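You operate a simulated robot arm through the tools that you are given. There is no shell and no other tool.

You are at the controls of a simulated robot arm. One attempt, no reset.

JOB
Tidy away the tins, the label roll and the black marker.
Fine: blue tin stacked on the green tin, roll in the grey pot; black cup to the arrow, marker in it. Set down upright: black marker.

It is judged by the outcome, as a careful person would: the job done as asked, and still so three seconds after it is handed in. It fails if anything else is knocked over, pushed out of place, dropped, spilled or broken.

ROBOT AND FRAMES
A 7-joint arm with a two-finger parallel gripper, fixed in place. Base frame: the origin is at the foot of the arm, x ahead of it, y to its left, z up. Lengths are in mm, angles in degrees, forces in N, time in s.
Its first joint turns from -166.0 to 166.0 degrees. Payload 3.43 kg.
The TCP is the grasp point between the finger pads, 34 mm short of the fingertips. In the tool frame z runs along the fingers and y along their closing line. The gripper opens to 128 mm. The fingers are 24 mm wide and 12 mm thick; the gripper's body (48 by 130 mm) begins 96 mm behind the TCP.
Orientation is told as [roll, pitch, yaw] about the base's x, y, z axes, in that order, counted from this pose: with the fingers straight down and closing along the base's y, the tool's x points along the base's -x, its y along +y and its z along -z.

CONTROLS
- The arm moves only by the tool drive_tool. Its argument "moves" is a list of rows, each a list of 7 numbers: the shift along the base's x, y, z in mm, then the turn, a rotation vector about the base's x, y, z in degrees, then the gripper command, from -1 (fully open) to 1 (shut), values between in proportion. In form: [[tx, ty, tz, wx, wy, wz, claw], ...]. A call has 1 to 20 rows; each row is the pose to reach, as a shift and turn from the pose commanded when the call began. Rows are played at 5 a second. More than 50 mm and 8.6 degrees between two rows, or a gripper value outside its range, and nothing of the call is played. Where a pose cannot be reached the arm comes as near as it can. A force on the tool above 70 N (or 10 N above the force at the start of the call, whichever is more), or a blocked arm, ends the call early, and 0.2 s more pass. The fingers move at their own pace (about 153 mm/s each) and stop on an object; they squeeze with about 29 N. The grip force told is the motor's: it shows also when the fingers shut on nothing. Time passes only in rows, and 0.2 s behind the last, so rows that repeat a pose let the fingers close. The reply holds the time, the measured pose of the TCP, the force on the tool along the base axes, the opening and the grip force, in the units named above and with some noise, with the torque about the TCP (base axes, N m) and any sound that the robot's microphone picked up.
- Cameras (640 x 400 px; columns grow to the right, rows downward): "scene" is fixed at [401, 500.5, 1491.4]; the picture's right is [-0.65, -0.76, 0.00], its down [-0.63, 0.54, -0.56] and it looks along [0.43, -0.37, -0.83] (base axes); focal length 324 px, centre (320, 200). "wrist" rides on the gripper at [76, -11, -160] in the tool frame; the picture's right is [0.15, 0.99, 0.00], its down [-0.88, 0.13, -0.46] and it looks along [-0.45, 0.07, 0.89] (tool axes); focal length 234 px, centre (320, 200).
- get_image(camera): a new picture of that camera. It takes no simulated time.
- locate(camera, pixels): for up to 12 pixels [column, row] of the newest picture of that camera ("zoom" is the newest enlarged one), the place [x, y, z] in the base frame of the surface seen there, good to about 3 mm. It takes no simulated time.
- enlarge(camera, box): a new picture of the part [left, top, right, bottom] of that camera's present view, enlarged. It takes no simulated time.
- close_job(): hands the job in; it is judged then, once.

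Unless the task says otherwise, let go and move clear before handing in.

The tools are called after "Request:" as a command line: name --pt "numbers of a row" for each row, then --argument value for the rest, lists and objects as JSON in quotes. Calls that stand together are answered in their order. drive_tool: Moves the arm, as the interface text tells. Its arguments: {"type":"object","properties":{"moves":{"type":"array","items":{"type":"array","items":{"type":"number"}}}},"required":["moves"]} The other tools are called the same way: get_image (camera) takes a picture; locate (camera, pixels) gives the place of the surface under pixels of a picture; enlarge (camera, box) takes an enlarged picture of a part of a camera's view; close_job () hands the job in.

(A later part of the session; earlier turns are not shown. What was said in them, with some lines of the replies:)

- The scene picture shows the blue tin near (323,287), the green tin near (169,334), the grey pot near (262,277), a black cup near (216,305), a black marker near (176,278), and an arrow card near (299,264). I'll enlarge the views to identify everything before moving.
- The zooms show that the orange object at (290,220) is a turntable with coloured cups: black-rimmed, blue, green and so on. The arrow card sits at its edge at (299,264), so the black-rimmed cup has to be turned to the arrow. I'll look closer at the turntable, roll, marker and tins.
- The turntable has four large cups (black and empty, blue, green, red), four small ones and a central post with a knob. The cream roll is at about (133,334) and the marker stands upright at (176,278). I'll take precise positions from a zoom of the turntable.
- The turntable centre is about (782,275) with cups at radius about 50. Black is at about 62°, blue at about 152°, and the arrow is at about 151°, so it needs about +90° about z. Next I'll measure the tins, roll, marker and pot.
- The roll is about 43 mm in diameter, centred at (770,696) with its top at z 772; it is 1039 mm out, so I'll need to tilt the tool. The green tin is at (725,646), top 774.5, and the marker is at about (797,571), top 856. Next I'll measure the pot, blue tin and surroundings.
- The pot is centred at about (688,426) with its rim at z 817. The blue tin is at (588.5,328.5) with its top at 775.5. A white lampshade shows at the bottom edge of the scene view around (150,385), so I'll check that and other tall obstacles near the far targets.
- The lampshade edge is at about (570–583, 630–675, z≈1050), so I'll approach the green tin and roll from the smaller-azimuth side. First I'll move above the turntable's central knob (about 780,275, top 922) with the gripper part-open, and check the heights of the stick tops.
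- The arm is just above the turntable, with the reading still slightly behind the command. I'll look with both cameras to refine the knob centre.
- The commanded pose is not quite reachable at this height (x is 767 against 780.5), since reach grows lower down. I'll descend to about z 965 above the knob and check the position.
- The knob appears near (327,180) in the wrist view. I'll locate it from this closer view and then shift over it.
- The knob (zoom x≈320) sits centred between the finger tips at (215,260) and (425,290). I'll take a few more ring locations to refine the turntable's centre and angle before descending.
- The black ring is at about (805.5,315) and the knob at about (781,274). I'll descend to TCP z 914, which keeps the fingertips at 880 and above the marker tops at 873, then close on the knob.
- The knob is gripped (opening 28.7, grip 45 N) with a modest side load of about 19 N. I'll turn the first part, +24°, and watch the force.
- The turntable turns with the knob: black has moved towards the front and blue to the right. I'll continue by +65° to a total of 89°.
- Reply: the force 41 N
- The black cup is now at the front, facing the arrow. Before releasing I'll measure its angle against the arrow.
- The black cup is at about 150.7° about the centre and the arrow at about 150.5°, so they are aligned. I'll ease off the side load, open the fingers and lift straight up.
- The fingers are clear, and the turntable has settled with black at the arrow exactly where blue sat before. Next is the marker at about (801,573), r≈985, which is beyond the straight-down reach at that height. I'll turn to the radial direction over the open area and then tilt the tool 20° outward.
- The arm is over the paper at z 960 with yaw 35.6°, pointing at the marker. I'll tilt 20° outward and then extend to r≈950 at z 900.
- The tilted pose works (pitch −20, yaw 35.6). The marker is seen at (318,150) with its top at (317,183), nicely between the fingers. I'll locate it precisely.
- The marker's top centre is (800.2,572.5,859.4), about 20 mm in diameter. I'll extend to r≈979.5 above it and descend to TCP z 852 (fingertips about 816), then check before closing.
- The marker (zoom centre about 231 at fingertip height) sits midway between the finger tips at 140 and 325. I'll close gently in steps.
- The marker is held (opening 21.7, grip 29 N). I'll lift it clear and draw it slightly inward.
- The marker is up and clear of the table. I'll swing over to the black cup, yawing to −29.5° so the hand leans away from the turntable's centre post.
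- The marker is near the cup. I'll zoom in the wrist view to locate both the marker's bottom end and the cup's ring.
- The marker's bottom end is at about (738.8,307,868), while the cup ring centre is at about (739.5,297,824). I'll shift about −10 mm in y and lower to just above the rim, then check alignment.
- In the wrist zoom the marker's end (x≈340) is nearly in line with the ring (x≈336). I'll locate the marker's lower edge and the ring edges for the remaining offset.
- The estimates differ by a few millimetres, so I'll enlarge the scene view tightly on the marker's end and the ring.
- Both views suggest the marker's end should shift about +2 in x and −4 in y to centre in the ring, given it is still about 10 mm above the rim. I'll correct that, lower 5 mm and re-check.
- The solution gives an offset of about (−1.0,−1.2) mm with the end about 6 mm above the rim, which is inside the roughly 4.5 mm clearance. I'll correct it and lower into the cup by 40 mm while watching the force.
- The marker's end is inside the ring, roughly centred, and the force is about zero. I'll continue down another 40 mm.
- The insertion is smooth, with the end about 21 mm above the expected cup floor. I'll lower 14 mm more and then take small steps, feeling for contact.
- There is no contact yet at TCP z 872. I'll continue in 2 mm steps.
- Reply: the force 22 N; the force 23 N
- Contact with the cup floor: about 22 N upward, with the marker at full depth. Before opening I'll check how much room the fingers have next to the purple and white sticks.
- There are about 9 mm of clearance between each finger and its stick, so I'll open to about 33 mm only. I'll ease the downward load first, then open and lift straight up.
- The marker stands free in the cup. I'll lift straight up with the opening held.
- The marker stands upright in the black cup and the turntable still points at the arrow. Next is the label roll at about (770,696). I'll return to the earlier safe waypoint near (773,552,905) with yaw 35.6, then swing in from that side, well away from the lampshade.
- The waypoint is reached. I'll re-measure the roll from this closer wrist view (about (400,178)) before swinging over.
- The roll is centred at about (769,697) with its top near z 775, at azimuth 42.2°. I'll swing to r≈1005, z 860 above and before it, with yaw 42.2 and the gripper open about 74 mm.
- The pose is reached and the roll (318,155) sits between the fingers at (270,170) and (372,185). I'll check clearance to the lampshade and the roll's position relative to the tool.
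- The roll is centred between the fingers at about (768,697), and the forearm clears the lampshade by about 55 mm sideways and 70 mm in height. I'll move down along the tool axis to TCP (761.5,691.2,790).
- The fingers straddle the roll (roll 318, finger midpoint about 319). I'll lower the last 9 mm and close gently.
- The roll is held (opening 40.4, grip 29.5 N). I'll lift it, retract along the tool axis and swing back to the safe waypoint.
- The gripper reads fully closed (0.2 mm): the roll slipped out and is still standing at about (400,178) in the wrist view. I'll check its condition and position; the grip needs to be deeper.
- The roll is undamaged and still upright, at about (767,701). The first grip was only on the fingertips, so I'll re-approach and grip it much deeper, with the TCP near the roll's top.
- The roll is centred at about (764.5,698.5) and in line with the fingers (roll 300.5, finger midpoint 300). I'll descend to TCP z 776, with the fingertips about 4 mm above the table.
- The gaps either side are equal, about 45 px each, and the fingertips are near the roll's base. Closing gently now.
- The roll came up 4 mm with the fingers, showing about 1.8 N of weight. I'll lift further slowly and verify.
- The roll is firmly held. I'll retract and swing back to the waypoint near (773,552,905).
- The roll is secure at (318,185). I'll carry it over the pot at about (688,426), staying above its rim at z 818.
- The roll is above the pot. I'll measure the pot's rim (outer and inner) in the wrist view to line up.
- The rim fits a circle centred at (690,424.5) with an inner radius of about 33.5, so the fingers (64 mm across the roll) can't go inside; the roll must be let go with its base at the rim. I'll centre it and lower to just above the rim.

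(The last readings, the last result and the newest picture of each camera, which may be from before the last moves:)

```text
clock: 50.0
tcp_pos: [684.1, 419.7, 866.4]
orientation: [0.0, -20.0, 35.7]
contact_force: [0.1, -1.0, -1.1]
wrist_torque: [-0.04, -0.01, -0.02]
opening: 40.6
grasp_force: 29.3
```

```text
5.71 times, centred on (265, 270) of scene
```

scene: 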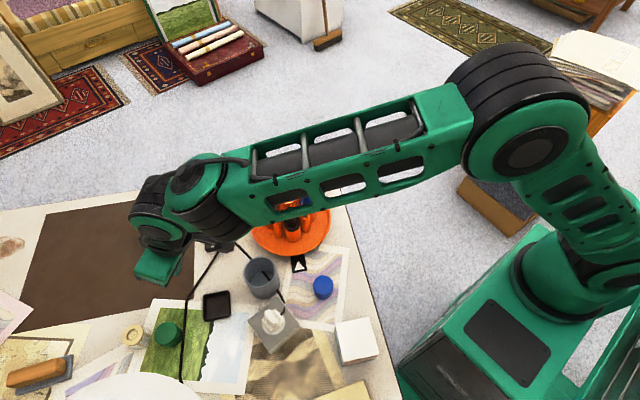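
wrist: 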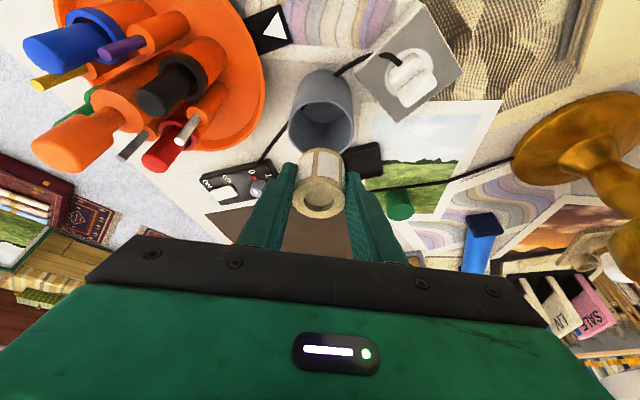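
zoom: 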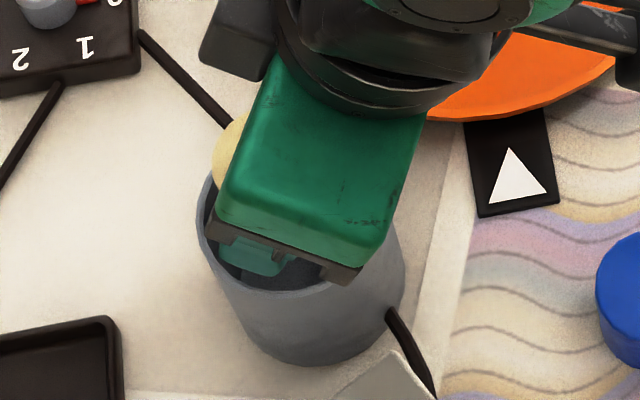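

The roll (x≈322) is centred over the pot (x≈324) and about 3 mm long in the tool direction. I'll trim that, lower the last 9 mm so its base is in the mouth, and release.

Request:
drive_tool --pt "-1.6 -1.2 -4 0 0 0 1" --pt "-1.6 -1.2 -9 0 0 0 1" --pt "-1.6 -1.2 -9 0 0 0 1"

Request:
enlarge --camera "wrist" --box '[260, 50, 380, 220]'

Request:
enlarge --camera "scene" --box '[230, 235, 300, 305]'

```text
clock: 50.8
tcp_pos: [681.7, 419.6, 857.3]
orientation: [0.0, -20.0, 35.7]
contact_force: [-0.4, -0.5, -0.3]
wrist_torque: [-0.01, 0.03, 0.0]
opening: 40.7
grasp_force: 29.0
```

```text
2.35 times, centred on (320, 135) of wrist
```

zoom: 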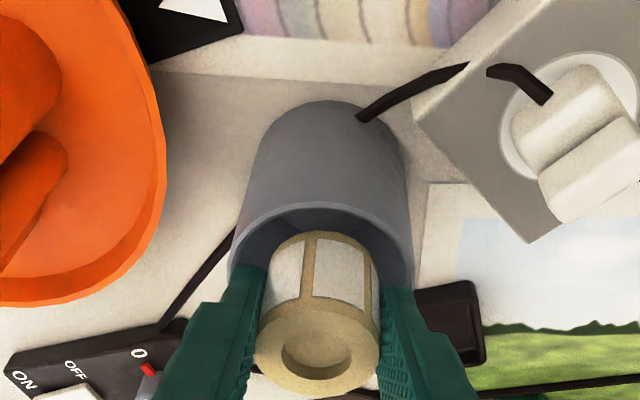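

```text
5.71 times, centred on (265, 270) of scene
```

zoom: 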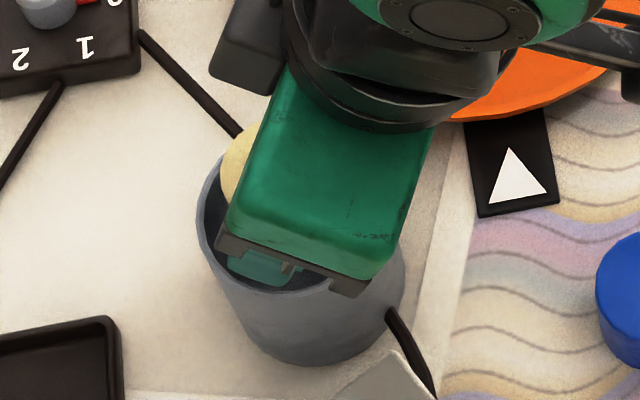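

Roll and pot centres coincide (about 277 vs 280 px) and nothing is touching. I'll release it into the pot.

Request:
drive_tool --pt "0 0 0 0 0 0 0.1" --pt "0 0 0 0 0 0 0.1" --pt "0 0 0 0 0 0 0.1" --pt "0 0 20 0 0 0 0.1" --pt "0 0 50 0 0 0 0.1" --pt "0 0 80 0 0 0 0.1" --pt "0 0 80 0 0 0 0.1"

Request:
get_image --camera "wrist"

Request:
enlarge --camera "scene" --box '[220, 225, 320, 325]'

```text
clock: 52.4
tcp_pos: [683.2, 418.9, 938.5]
orientation: [0.0, -20.0, 35.7]
contact_force: [0.2, 0.1, -0.1]
wrist_torque: [-0.01, -0.02, 0.02]
opening: 57.7
grasp_force: 0.2
```

```text
taken
```

wrist: 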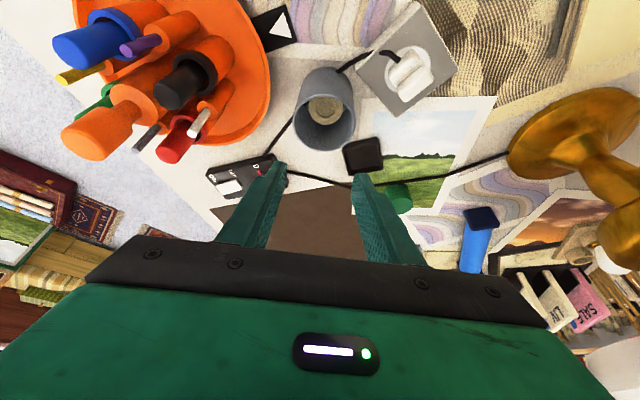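

```text
4.00 times, centred on (270, 275) of scene
```

zoom: 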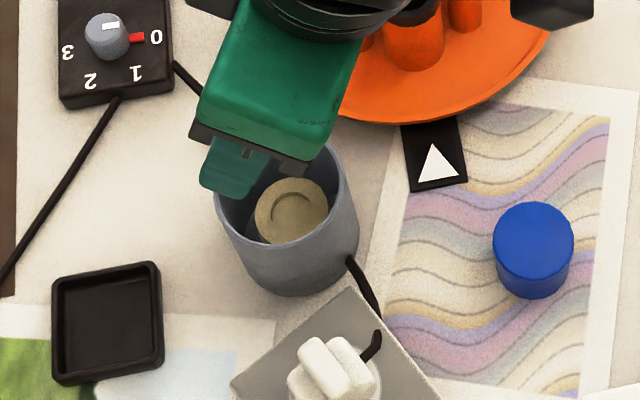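

The roll now sits flat in the grey pot. Next is the blue tin at about (588.5,328.5): I'll move above it with the same 20° tilt, yaw −20, opening to about 74 mm.

Request:
drive_tool --pt "-12 -11 0 0 0 -7 0" --pt "-25 -22 0 0 0 -14 -0.1" --pt "-38 -34 0 0 0 -21 -0.15" --pt "-51 -46 0 0 0 -28 -0.15" --pt "-64 -58 -10 0 0 -35 -0.15" --pt "-77 -69 -30 0 0 -42 -0.15" --pt "-90 -80 -55 0 0 -49 -0.15" --pt "-100.2 -89.1 -84 0 0 -55.6 -0.15" --pt "-100.2 -89.1 -84 0 0 -55.6 -0.15"

Request:
get_image --camera "wrist"

Request:
get_image --camera "scene"

```text
clock: 54.4
tcp_pos: [582.5, 332.3, 853.5]
orientation: [-0.1, -20.0, -20.0]
contact_force: [-0.4, -0.4, 0.6]
wrist_torque: [0.01, 0.02, 0.01]
opening: 73.5
grasp_force: 0.1
```

```text
taken
```

wrist: 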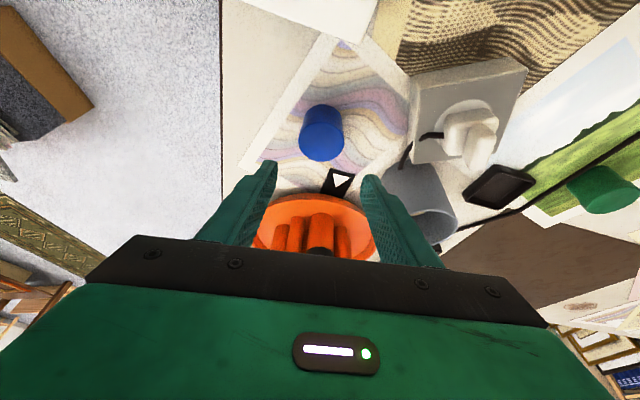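

```text
taken
```

scene: 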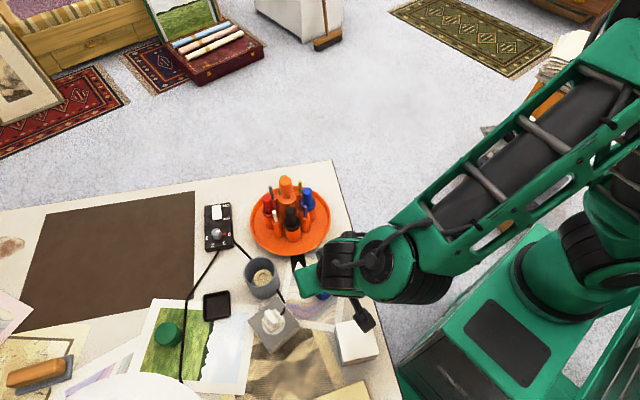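

The blue tin is at (322,133) in the wrist view. I'll measure it precisely before descending.

Request:
enlarge --camera "wrist" --box '[250, 80, 400, 220]'

Request:
locate --camera "wrist" --pixels '[[300, 143], [341, 143], [320, 127], [320, 160], [320, 143], [305, 155], [336, 155], [322, 108], [325, 104], [345, 180], [270, 165], [370, 185]]'

```text
2.86 times, centred on (325, 150) of wrist
```

zoom: 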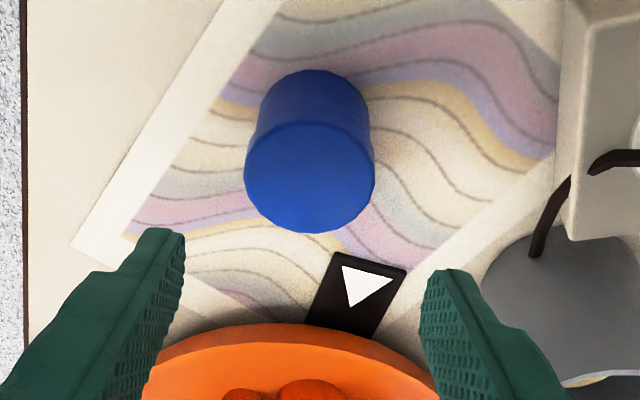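

```text
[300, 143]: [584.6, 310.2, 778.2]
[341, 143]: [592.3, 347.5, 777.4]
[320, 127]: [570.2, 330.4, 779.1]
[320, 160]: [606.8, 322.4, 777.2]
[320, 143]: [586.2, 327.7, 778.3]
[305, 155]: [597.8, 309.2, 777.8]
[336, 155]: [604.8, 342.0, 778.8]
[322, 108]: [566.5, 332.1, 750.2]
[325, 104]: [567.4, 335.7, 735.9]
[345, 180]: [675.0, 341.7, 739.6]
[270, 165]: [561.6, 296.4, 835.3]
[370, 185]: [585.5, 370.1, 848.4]
```

The tin is centred at about (588,328.5), within 1 mm of the finger centre-line. I'll descend to TCP z 776 and check the clearance before closing.

Request:
drive_tool --pt "-0.3 -0.8 -25 0 0 0 -0.15" --pt "-0.3 -0.8 -50 0 0 0 -0.15" --pt "-0.3 -0.8 -70 0 0 0 -0.1" --pt "-0.3 -0.8 -79 0 0 0 -0.1" --pt "-0.3 -0.8 -79 0 0 0 -0.1"

Request:
enlarge --camera "wrist" --box '[240, 80, 400, 240]'

Request:
get_image --camera "scene"

```text
clock: 55.6
tcp_pos: [582.0, 330.7, 775.7]
orientation: [-0.2, -20.1, -19.9]
contact_force: [0.0, -0.4, -0.4]
wrist_torque: [-0.01, 0.01, 0.0]
opening: 70.7
grasp_force: 0.1
```

```text
2.50 times, centred on (320, 160) of wrist
```

zoom: 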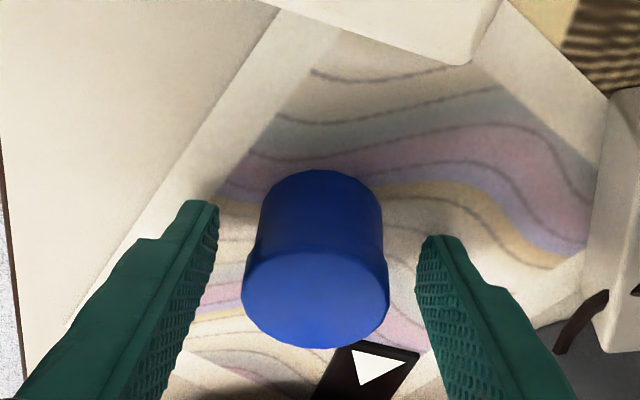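

```text
taken
```

scene: 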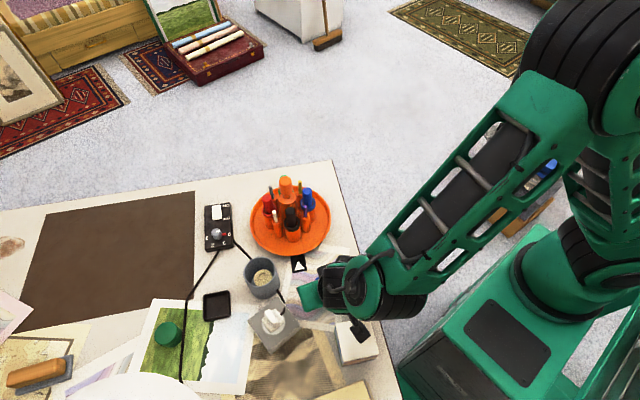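

The tin is centred, with about 32 px on each side. I'll close, then test-lift a few millimetres.

Request:
drive_tool --pt "0 0 0 0 0 0 0.1" --pt "0 0 0 0 0 0 0.25" --pt "0 0 0 0 0 0 0.32" --pt "0 0 0 0 0 0 0.5" --pt "0 0 0 0 0 0 1" --pt "0 0 0 0 0 0 1" --pt "0 0 3 0 0 0 1" --pt "0 0 10 0 0 0 1" --pt "0 0 20 0 0 0 1" --pt "0 0 20 0 0 0 1"

Request:
enlarge --camera "wrist" --box '[240, 80, 400, 240]'

```text
clock: 57.8
tcp_pos: [582.1, 330.5, 794.0]
orientation: [-0.1, -20.1, -19.9]
contact_force: [0.4, -0.1, -1.1]
wrist_torque: [0.0, -0.02, -0.02]
opening: 45.4
grasp_force: 28.9
```

```text
2.50 times, centred on (320, 160) of wrist
```

zoom: 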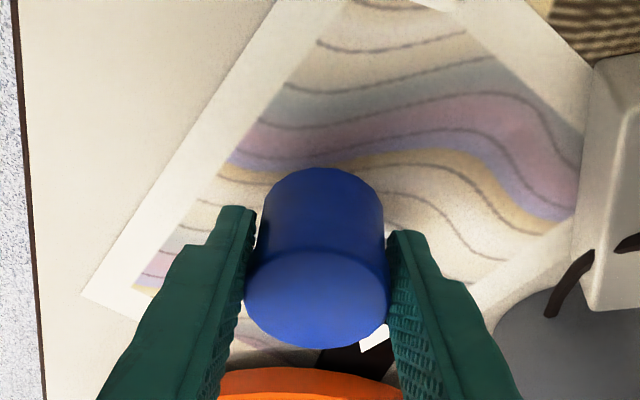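

The blue tin is held (45.4 mm, 29 N). I'll lift it to about z 930 and carry it to the approach side of the green tin, away from the lampshade.

Request:
drive_tool --pt "0 0 30 0 0 0 1" --pt "0 0 70 0 0 0 1" --pt "0 0 110 0 0 0 1" --pt "8 11 134 0 0 3 1" --pt "25 34 134 0 0 10 1" --pt "43 59 134 0 0 17 1" --pt "61 84 134 0 0 24 1" --pt "79 108 134 0 0 31 1" --pt "97 132 134 0 0 38 1" --pt "115 157 134 0 0 45 1" --pt "133 182 134 0 0 52 1" --pt "147 201 134 0 0 58 1" --pt "157.6 215.2 130 0 0 62 1" --pt "157.6 215.2 130 0 0 62 1"

Request:
get_image --camera "wrist"

Request:
get_image --camera "scene"

```text
clock: 60.8
tcp_pos: [739.1, 547.7, 925.7]
orientation: [0.0, -20.0, 42.1]
contact_force: [0.6, -0.3, -0.1]
wrist_torque: [0.0, 0.02, -0.01]
opening: 45.5
grasp_force: 29.0
```

```text
taken
```

wrist: 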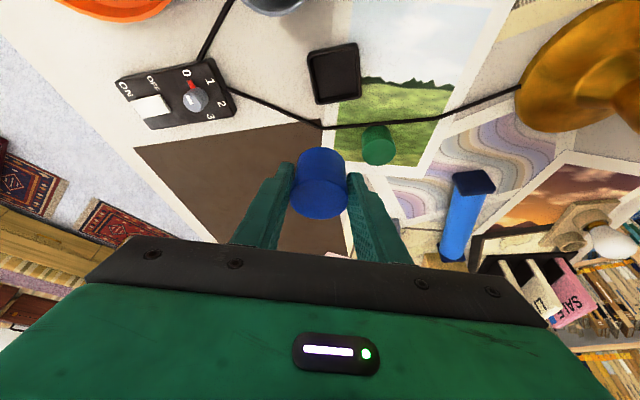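

```text
taken
```

scene: 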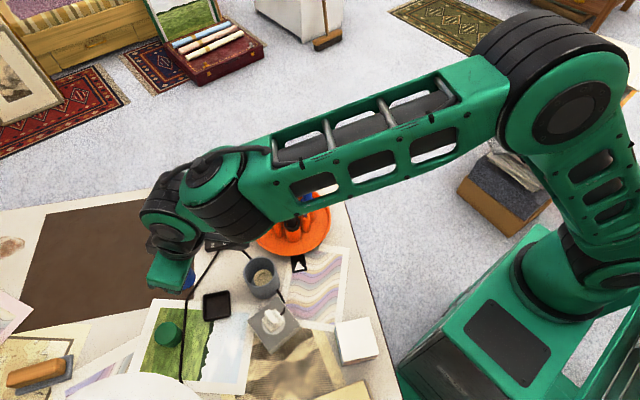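

The blue tin is secure and the green tin is visible at (378,145). I'll measure the green tin precisely from here and from the scene view.

Request:
enlarge --camera "wrist" --box '[330, 100, 430, 200]'

Request:
locate --camera "zoom" --pixels '[[455, 175], [515, 175], [580, 200], [565, 215], [520, 150], [545, 250], [480, 230], [580, 250], [530, 160], [530, 255], [530, 200], [500, 200]]'

Request:
enlarge --camera "scene" --box '[130, 300, 210, 370]'

```text
4.00 times, centred on (380, 150) of wrist
```

zoom: 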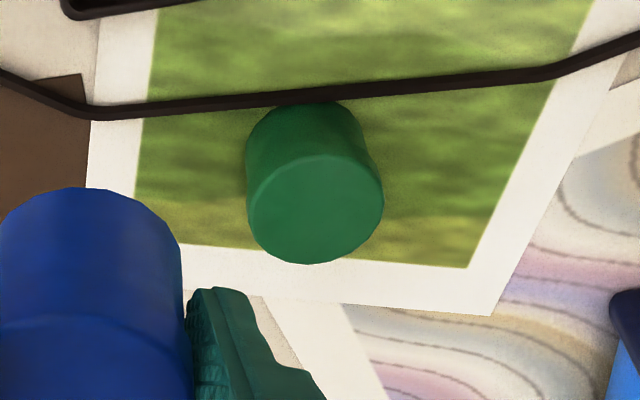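

```text
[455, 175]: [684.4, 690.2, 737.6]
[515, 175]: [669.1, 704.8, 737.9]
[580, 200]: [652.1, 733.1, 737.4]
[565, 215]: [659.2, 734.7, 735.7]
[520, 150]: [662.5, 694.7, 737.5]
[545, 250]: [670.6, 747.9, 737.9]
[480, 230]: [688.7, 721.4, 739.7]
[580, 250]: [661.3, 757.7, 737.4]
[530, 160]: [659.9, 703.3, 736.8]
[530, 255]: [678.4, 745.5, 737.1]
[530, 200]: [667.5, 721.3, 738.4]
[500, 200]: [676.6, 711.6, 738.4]
```

```text
5.71 times, centred on (170, 335) of scene
```

zoom: 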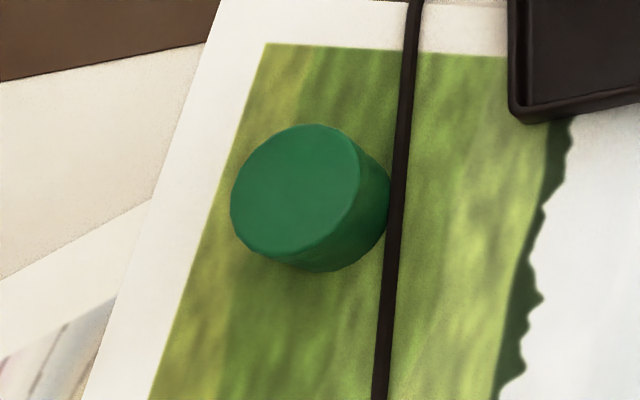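

I'll take the actual green tin edge pixels this time: wrist ellipse about 362–396 by 139–166, and scene zoom ellipse 230–362 by 124–258.

Request:
locate --camera "wrist" --pixels '[[363, 152], [395, 152], [379, 140], [379, 165], [379, 152], [370, 152], [388, 152], [366, 160], [391, 144], [390, 160], [366, 144], [379, 158]]'

Request:
locate --camera "zoom" --pixels '[[233, 195], [358, 185], [300, 127], [295, 254], [296, 191], [250, 145], [345, 235], [245, 240], [345, 140], [270, 191], [320, 191], [296, 215]]'

```text
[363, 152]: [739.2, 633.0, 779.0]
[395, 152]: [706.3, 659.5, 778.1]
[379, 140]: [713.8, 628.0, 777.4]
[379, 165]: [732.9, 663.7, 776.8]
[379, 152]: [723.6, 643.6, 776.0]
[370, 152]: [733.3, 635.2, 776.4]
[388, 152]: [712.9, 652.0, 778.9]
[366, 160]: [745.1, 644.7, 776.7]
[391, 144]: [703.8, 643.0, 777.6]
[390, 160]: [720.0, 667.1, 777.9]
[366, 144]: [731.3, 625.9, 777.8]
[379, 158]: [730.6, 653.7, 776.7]
```

```text
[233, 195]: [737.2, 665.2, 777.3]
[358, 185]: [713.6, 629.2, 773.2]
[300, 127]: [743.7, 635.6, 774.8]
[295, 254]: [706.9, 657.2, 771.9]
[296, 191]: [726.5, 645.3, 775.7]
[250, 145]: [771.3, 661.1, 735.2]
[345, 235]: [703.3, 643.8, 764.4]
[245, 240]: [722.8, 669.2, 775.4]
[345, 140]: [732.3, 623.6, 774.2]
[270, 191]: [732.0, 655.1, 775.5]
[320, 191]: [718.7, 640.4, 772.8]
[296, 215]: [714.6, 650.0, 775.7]
```

The green tin is centred at about (724.7,646.2) with its top at about 776. I'll move to the pre-place pose directly above it: TCP (720.9,642,860), yaw 48.

Request:
drive_tool --pt "-4 20 -14 0 0 1.5 1" --pt "-8 40 -28 0 0 3 1" --pt "-12 60 -42 0 0 4.5 1" --pt "-16 80 -55 0 0 6 1" --pt "-19.1 97 -60 0 0 6 1" --pt "-19.1 97 -60 0 0 6 1"

Request:
get_image --camera "scene"

Request:
enlarge --camera "wrist" --box '[240, 60, 400, 220]'

```text
clock: 62.2
tcp_pos: [720.2, 643.5, 866.3]
orientation: [0.0, -20.0, 48.1]
contact_force: [-0.3, -0.7, -0.5]
wrist_torque: [0.03, -0.02, 0.01]
opening: 45.1
grasp_force: 29.3
```

```text
taken
```

scene: 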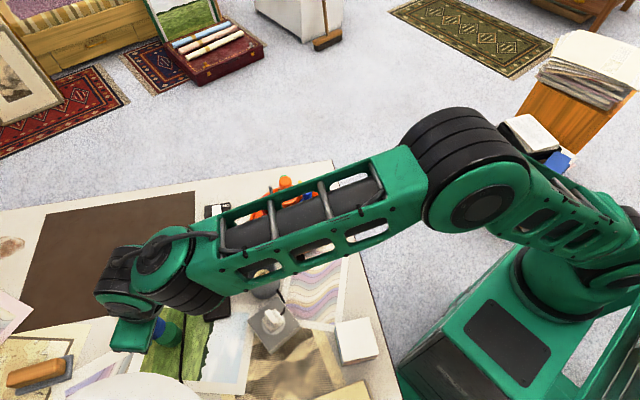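

```text
2.50 times, centred on (320, 140) of wrist
```

zoom: 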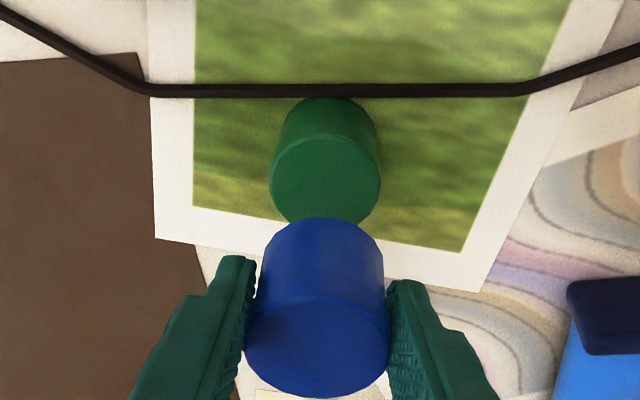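

The arm clears the lampshade. Green (x≈324.5) is about 1.5 mm off the tin's plane by my projection; I'll zoom in to refine this before lowering.

Request:
enlarge --camera "wrist" --box '[285, 90, 360, 165]'

Request:
enlarge --camera "scene" --box '[130, 300, 210, 370]'

```text
5.33 times, centred on (322, 128) of wrist
```

zoom: 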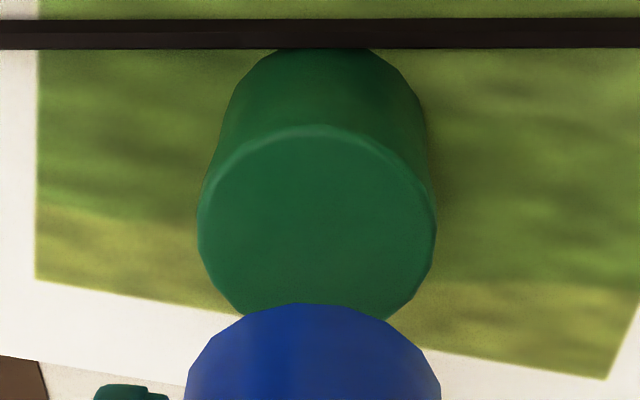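

```text
5.71 times, centred on (170, 335) of scene
```

zoom: 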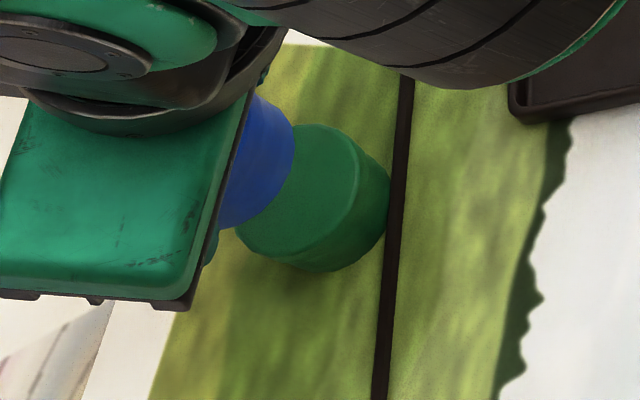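

The lateral offset is confirmed at about −1.8 mm along the closing line, with the radial direction aligned. I'll shift (+1.1,−1.4) and lower to about 5 mm above the green lid, then re-check.

Request:
drive_tool --pt "1.1 -1.4 0 0 0 0 1" --pt "1.1 -1.4 -15 0 0 0 1" --pt "1.1 -1.4 -30 0 0 0 1" --pt "1.1 -1.4 -42 0 0 0 1" --pt "1.1 -1.4 -42 0 0 0 1"

Request:
enlarge --camera "wrist" --box '[270, 90, 370, 190]'

Request:
enlarge --camera "scene" --box '[130, 300, 210, 370]'

```text
clock: 63.4
tcp_pos: [722.4, 641.2, 821.9]
orientation: [0.1, -19.9, 48.1]
contact_force: [-0.3, -0.3, -1.0]
wrist_torque: [0.01, 0.02, 0.01]
opening: 45.0
grasp_force: 29.0
```

```text
4.00 times, centred on (320, 140) of wrist
```

zoom: 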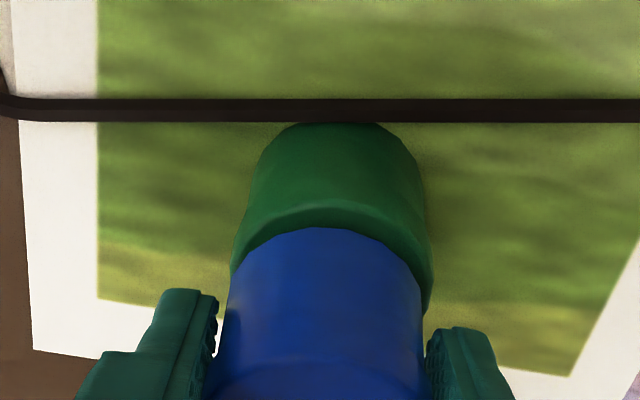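

```text
5.71 times, centred on (170, 335) of scene
```

zoom: 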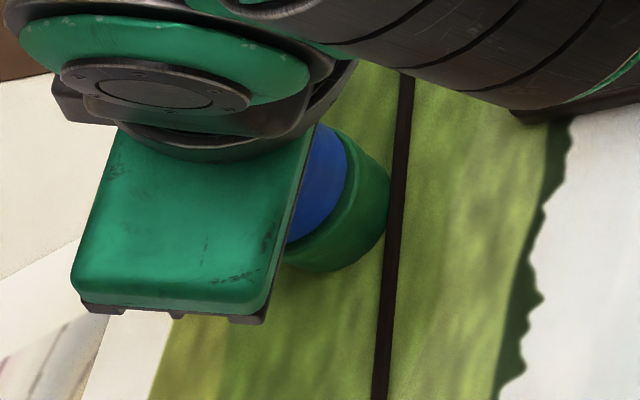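

After the shift, green's lid centre (≈332) now looks right of blue's bottom centre (≈324). I'll enlarge to measure the overhang on each side.

Request:
enlarge --camera "wrist" --box '[290, 120, 350, 180]'

Request:
drive_tool --pt "0 0 0 0 0 0 1" --pt "0 0 0 0 0 0 1"

Request:
enlarge --camera "wrist" --box '[290, 120, 350, 180]'

```text
6.67 times, centred on (320, 150) of wrist
```

zoom: 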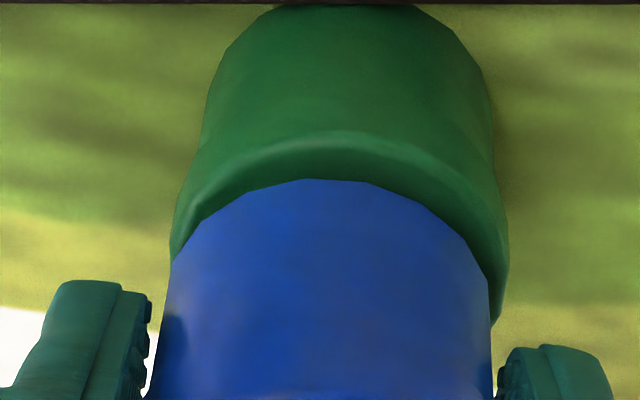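

```text
clock: 64.0
tcp_pos: [721.8, 642.1, 822.7]
orientation: [0.0, -20.0, 48.1]
contact_force: [0.3, -0.4, -1.1]
wrist_torque: [0.01, -0.01, -0.03]
opening: 45.2
grasp_force: 28.8
```

```text
6.67 times, centred on (320, 150) of wrist
```

zoom: 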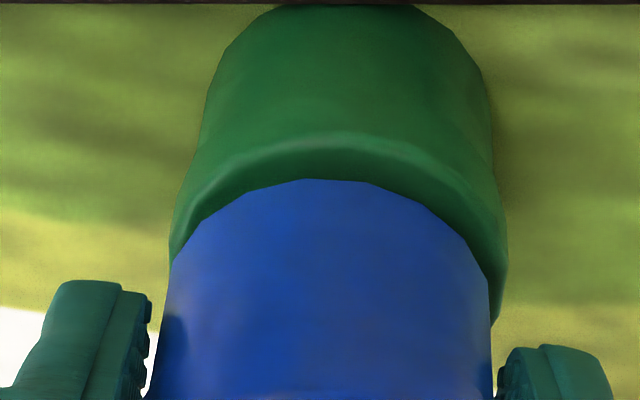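

Green's lid centre is about 1.1 mm to the +closing side and about 0.5 mm outward of blue's axis. I'll make that small correction and lower gently toward contact.

Request:
drive_tool --pt "-0.5 1.1 0 0 0 0 1" --pt "-0.5 1.1 0 0 0 0 1" --pt "-0.5 1.1 -2 0 0 0 1" --pt "-0.5 1.1 -4 0 0 0 1" --pt "-0.5 1.1 -4 0 0 0 1"

Request:
enlarge --camera "wrist" --box '[290, 120, 350, 180]'

```text
clock: 65.2
tcp_pos: [720.8, 642.5, 819.1]
orientation: [0.1, -20.0, 48.1]
contact_force: [-0.5, 0.6, -0.5]
wrist_torque: [-0.01, -0.01, 0.02]
opening: 45.0
grasp_force: 29.0
```

```text
6.67 times, centred on (320, 150) of wrist
```

zoom: 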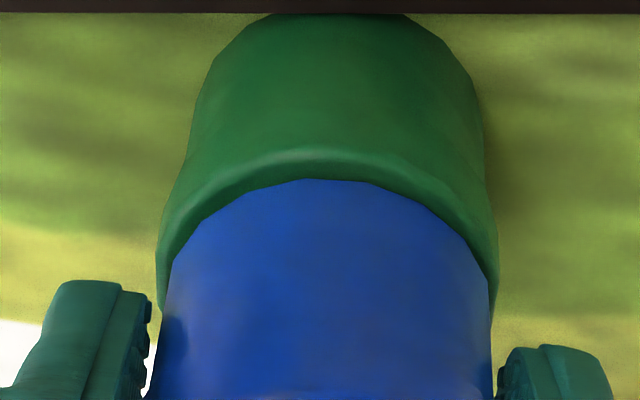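

The overhang is now nearly symmetric (green 157–497, blue centred at about 327). I'll lower in small steps to contact.

Request:
drive_tool --pt "0 0 -1 0 0 0 1" --pt "0 0 -1.5 0 0 0 1" --pt "0 0 -1.5 0 0 0 1"

Request:
drive_tool --pt "0 0 -0.7 0 0 0 1" --pt "0 0 -1.2 0 0 0 1" --pt "0 0 -1.2 0 0 0 1"

```text
clock: 66.0
tcp_pos: [722.4, 643.3, 817.5]
orientation: [0.0, -20.0, 48.1]
contact_force: [-0.1, 1.4, -1.4]
wrist_torque: [0.02, 0.0, 0.0]
opening: 45.4
grasp_force: 28.8
```

```text
clock: 66.8
tcp_pos: [721.5, 643.5, 817.5]
orientation: [0.0, -20.1, 48.1]
contact_force: [1.9, 0.8, 4.1]
wrist_torque: [0.06, -0.09, -0.02]
opening: 45.1
grasp_force: 28.8
```

Contact is felt (Fz rose to +4 N). I'll press 0.6 mm more to seat it, then check the view before releasing.

Request:
drive_tool --pt "0 0 -0.6 0 0 0 1" --pt "0 0 -0.6 0 0 0 1"

Request:
enlarge --camera "wrist" --box '[280, 110, 360, 190]'

Request:
enlarge --camera "scene" --box '[130, 290, 220, 370]'

```text
clock: 67.4
tcp_pos: [720.2, 643.0, 817.7]
orientation: [0.0, -20.0, 48.1]
contact_force: [0.9, -1.5, 13.8]
wrist_torque: [0.02, -0.12, -0.03]
opening: 45.2
grasp_force: 29.0
```

```text
5.00 times, centred on (320, 150) of wrist
```

zoom: 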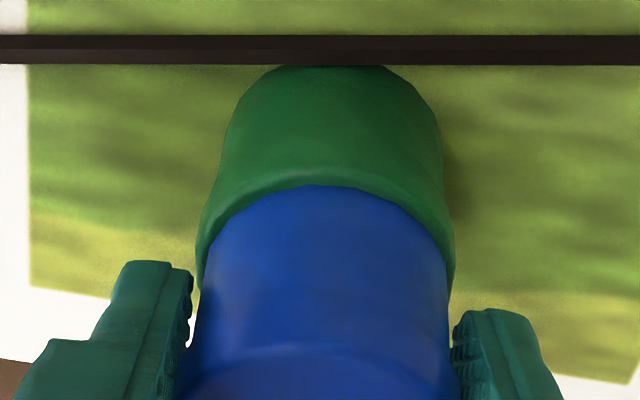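

```text
5.00 times, centred on (175, 330) of scene
```

zoom: 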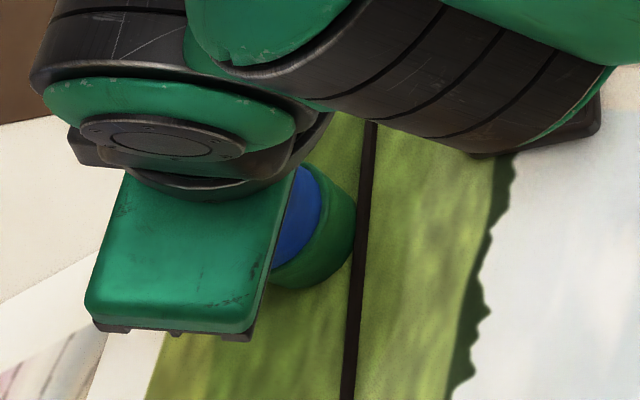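

The tin is seated (14 N). I'll ease the load, open the fingers evenly and hold still to see that it stays.

Request:
drive_tool --pt "0 0 0.6 0 0 0 1" --pt "0 0 0.6 0 0 0 0.28" --pt "0 0 0.6 0 0 0 0.22" --pt "0 0 0.6 0 0 0 0.1" --pt "0 0 0.6 0 0 0 0" --pt "0 0 0.6 0 0 0 0"

Request:
enlarge --camera "wrist" --box '[270, 110, 370, 210]'

```text
clock: 68.8
tcp_pos: [721.0, 643.2, 814.3]
orientation: [-0.1, -20.0, 48.1]
contact_force: [-0.1, -0.8, 0.2]
wrist_torque: [0.04, -0.01, -0.01]
opening: 64.0
grasp_force: 0.1
```

```text
4.00 times, centred on (320, 160) of wrist
```

zoom: 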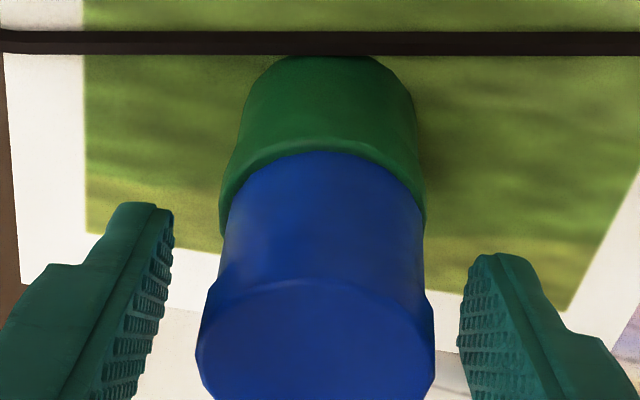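

The blue tin stands on the green tin. I'll lift straight up and then swing away from the lamp side.

Request:
drive_tool --pt "0 0 10 0 0 0 0" --pt "0 0 30 0 0 0 0" --pt "0 0 60 0 0 0 0" --pt "0 0 85 0 0 0 0" --pt "4 -25 95 0 0 -2 0" --pt "8 -50 100 0 0 -4 0" --pt "13 -75 105 0 0 -5 0" --pt "18 -98 108 0 0 -6 0" --pt "18 -98 108 0 0 -6 0"

Request:
get_image --camera "scene"

Request:
get_image --camera "wrist"

```text
clock: 70.8
tcp_pos: [739.8, 543.8, 925.9]
orientation: [-0.1, -20.0, 42.1]
contact_force: [-0.8, 0.3, -0.7]
wrist_torque: [0.02, -0.01, -0.01]
opening: 63.8
grasp_force: 0.1
```

```text
taken
```

scene: 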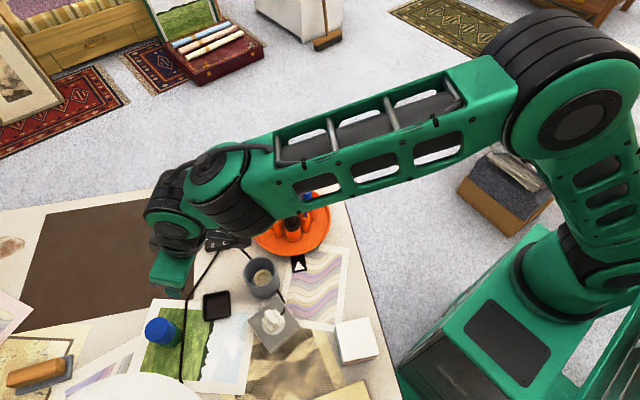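

```text
taken
```

wrist: 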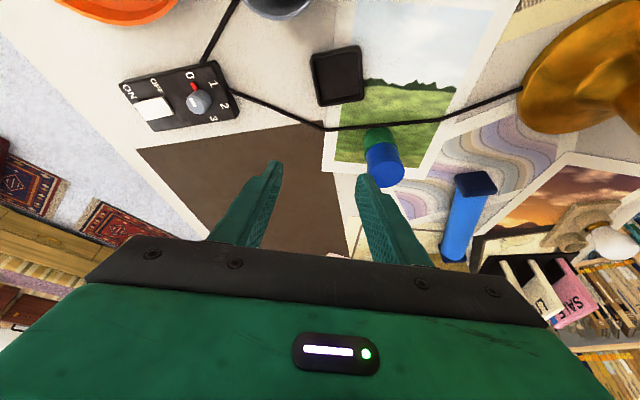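

The stack looks good at (162,331) in the scene. I'll move the arm up and away for an unobstructed final check.

Request:
drive_tool --pt "-10 -20 30 0 0 0 0" --pt "-25 -45 60 0 0 0 0" --pt "-40 -75 90 0 0 0 0" --pt "-55 -110 110 0 0 0 0" --pt "-70 -145 125 0 0 0 0" --pt "-85 -180 140 0 0 0 0" --pt "-100 -215 150 0 0 0 0" --pt "-115 -250 160 0 0 0 0" --pt "-125 -290 170 0 0 0 0" --pt "-130 -330 180 0 0 0 0" --pt "-130 -370 190 0 0 0 0" --pt "-130 -410 200 0 0 0 0" --pt "-130 -410 200 0 0 0 0"

Request:
get_image --camera "scene"

Request:
enlarge --camera "scene" --box '[230, 165, 350, 300]'

Request:
enlarge --camera "scene" --box '[110, 280, 240, 400]'

```text
clock: 73.6
tcp_pos: [609.9, 133.2, 1124.4]
orientation: [0.0, -20.0, 42.1]
contact_force: [-0.1, 0.0, -0.8]
wrist_torque: [-0.02, 0.01, -0.01]
opening: 63.9
grasp_force: 0.0
```

```text
taken
```

scene: 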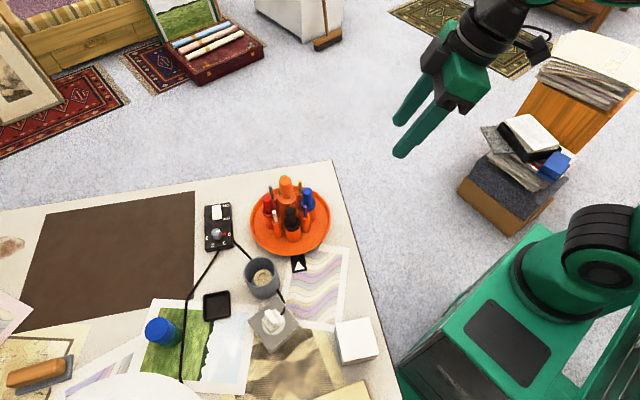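

```text
2.96 times, centred on (290, 232) of scene
```

zoom: 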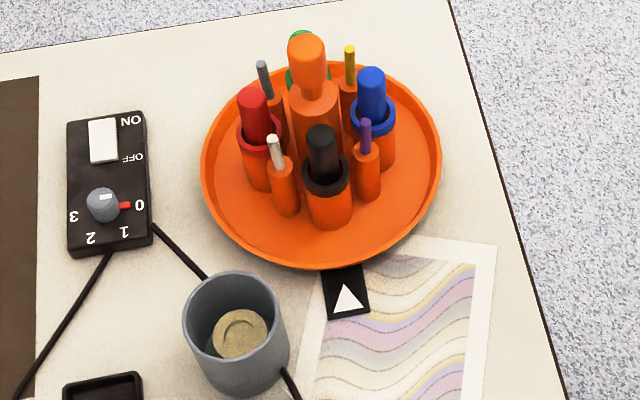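

```text
3.33 times, centred on (175, 340) of scene
```

zoom: 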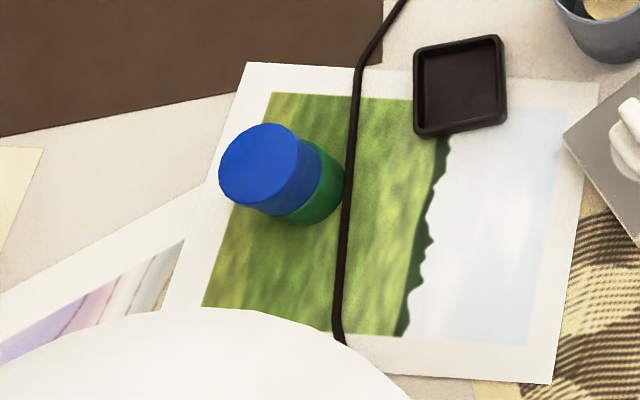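

The final views show black cup and marker at the arrow, the roll in the grey pot, blue on green, and everything else in its original place. One last numeric check of the stack and marker before handing in.

Request:
locate --camera "zoom" --pixels '[[221, 168], [318, 165], [270, 125], [268, 213], [270, 168], [300, 215], [335, 190]]'

Request:
locate --camera "scene" --pixels '[[291, 212], [291, 225], [299, 264], [262, 276], [216, 306], [286, 182]]'

```text
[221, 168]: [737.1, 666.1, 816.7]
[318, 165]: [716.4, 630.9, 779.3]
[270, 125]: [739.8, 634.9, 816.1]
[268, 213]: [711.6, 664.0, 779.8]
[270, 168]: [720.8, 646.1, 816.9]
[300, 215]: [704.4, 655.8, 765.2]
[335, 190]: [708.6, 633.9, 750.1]
```

```text
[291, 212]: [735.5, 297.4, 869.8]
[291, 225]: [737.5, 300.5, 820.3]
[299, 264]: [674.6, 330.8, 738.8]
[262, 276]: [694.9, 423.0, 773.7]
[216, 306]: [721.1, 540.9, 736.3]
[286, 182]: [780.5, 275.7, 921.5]
```

The blue tin's top is level at about 817 and centred on green at about (724,646). The marker is upright in the black cup at (737,299), in line with the arrow; the roll's top shows inside the pot at z≈774, and the arm is clear with nothing held. I'm handing the job in.

Request:
close_job

```text
The job is handed in.
```

The tidy-up is done and handed in. The final pictures show each item where you asked:

- **Tins:** the blue tin is stacked on the green one, level and centred.
- **Label roll:** it lies flat in the grey pot. The fingers don't fit inside the pot, so I let it go at the rim and it dropped about 80 mm to the bottom. The first grip also slipped, which shifted the roll about 4 mm on the table before I picked it up again.
- **Black cup and marker:** I turned the turntable about 90° so the black cup faces the arrow, within about 1–2°. The black marker stands upright in it, the same end up as before.

Nothing else appears knocked over or moved. The gripper was empty and clear of everything when I handed in. I don't have the judging result.
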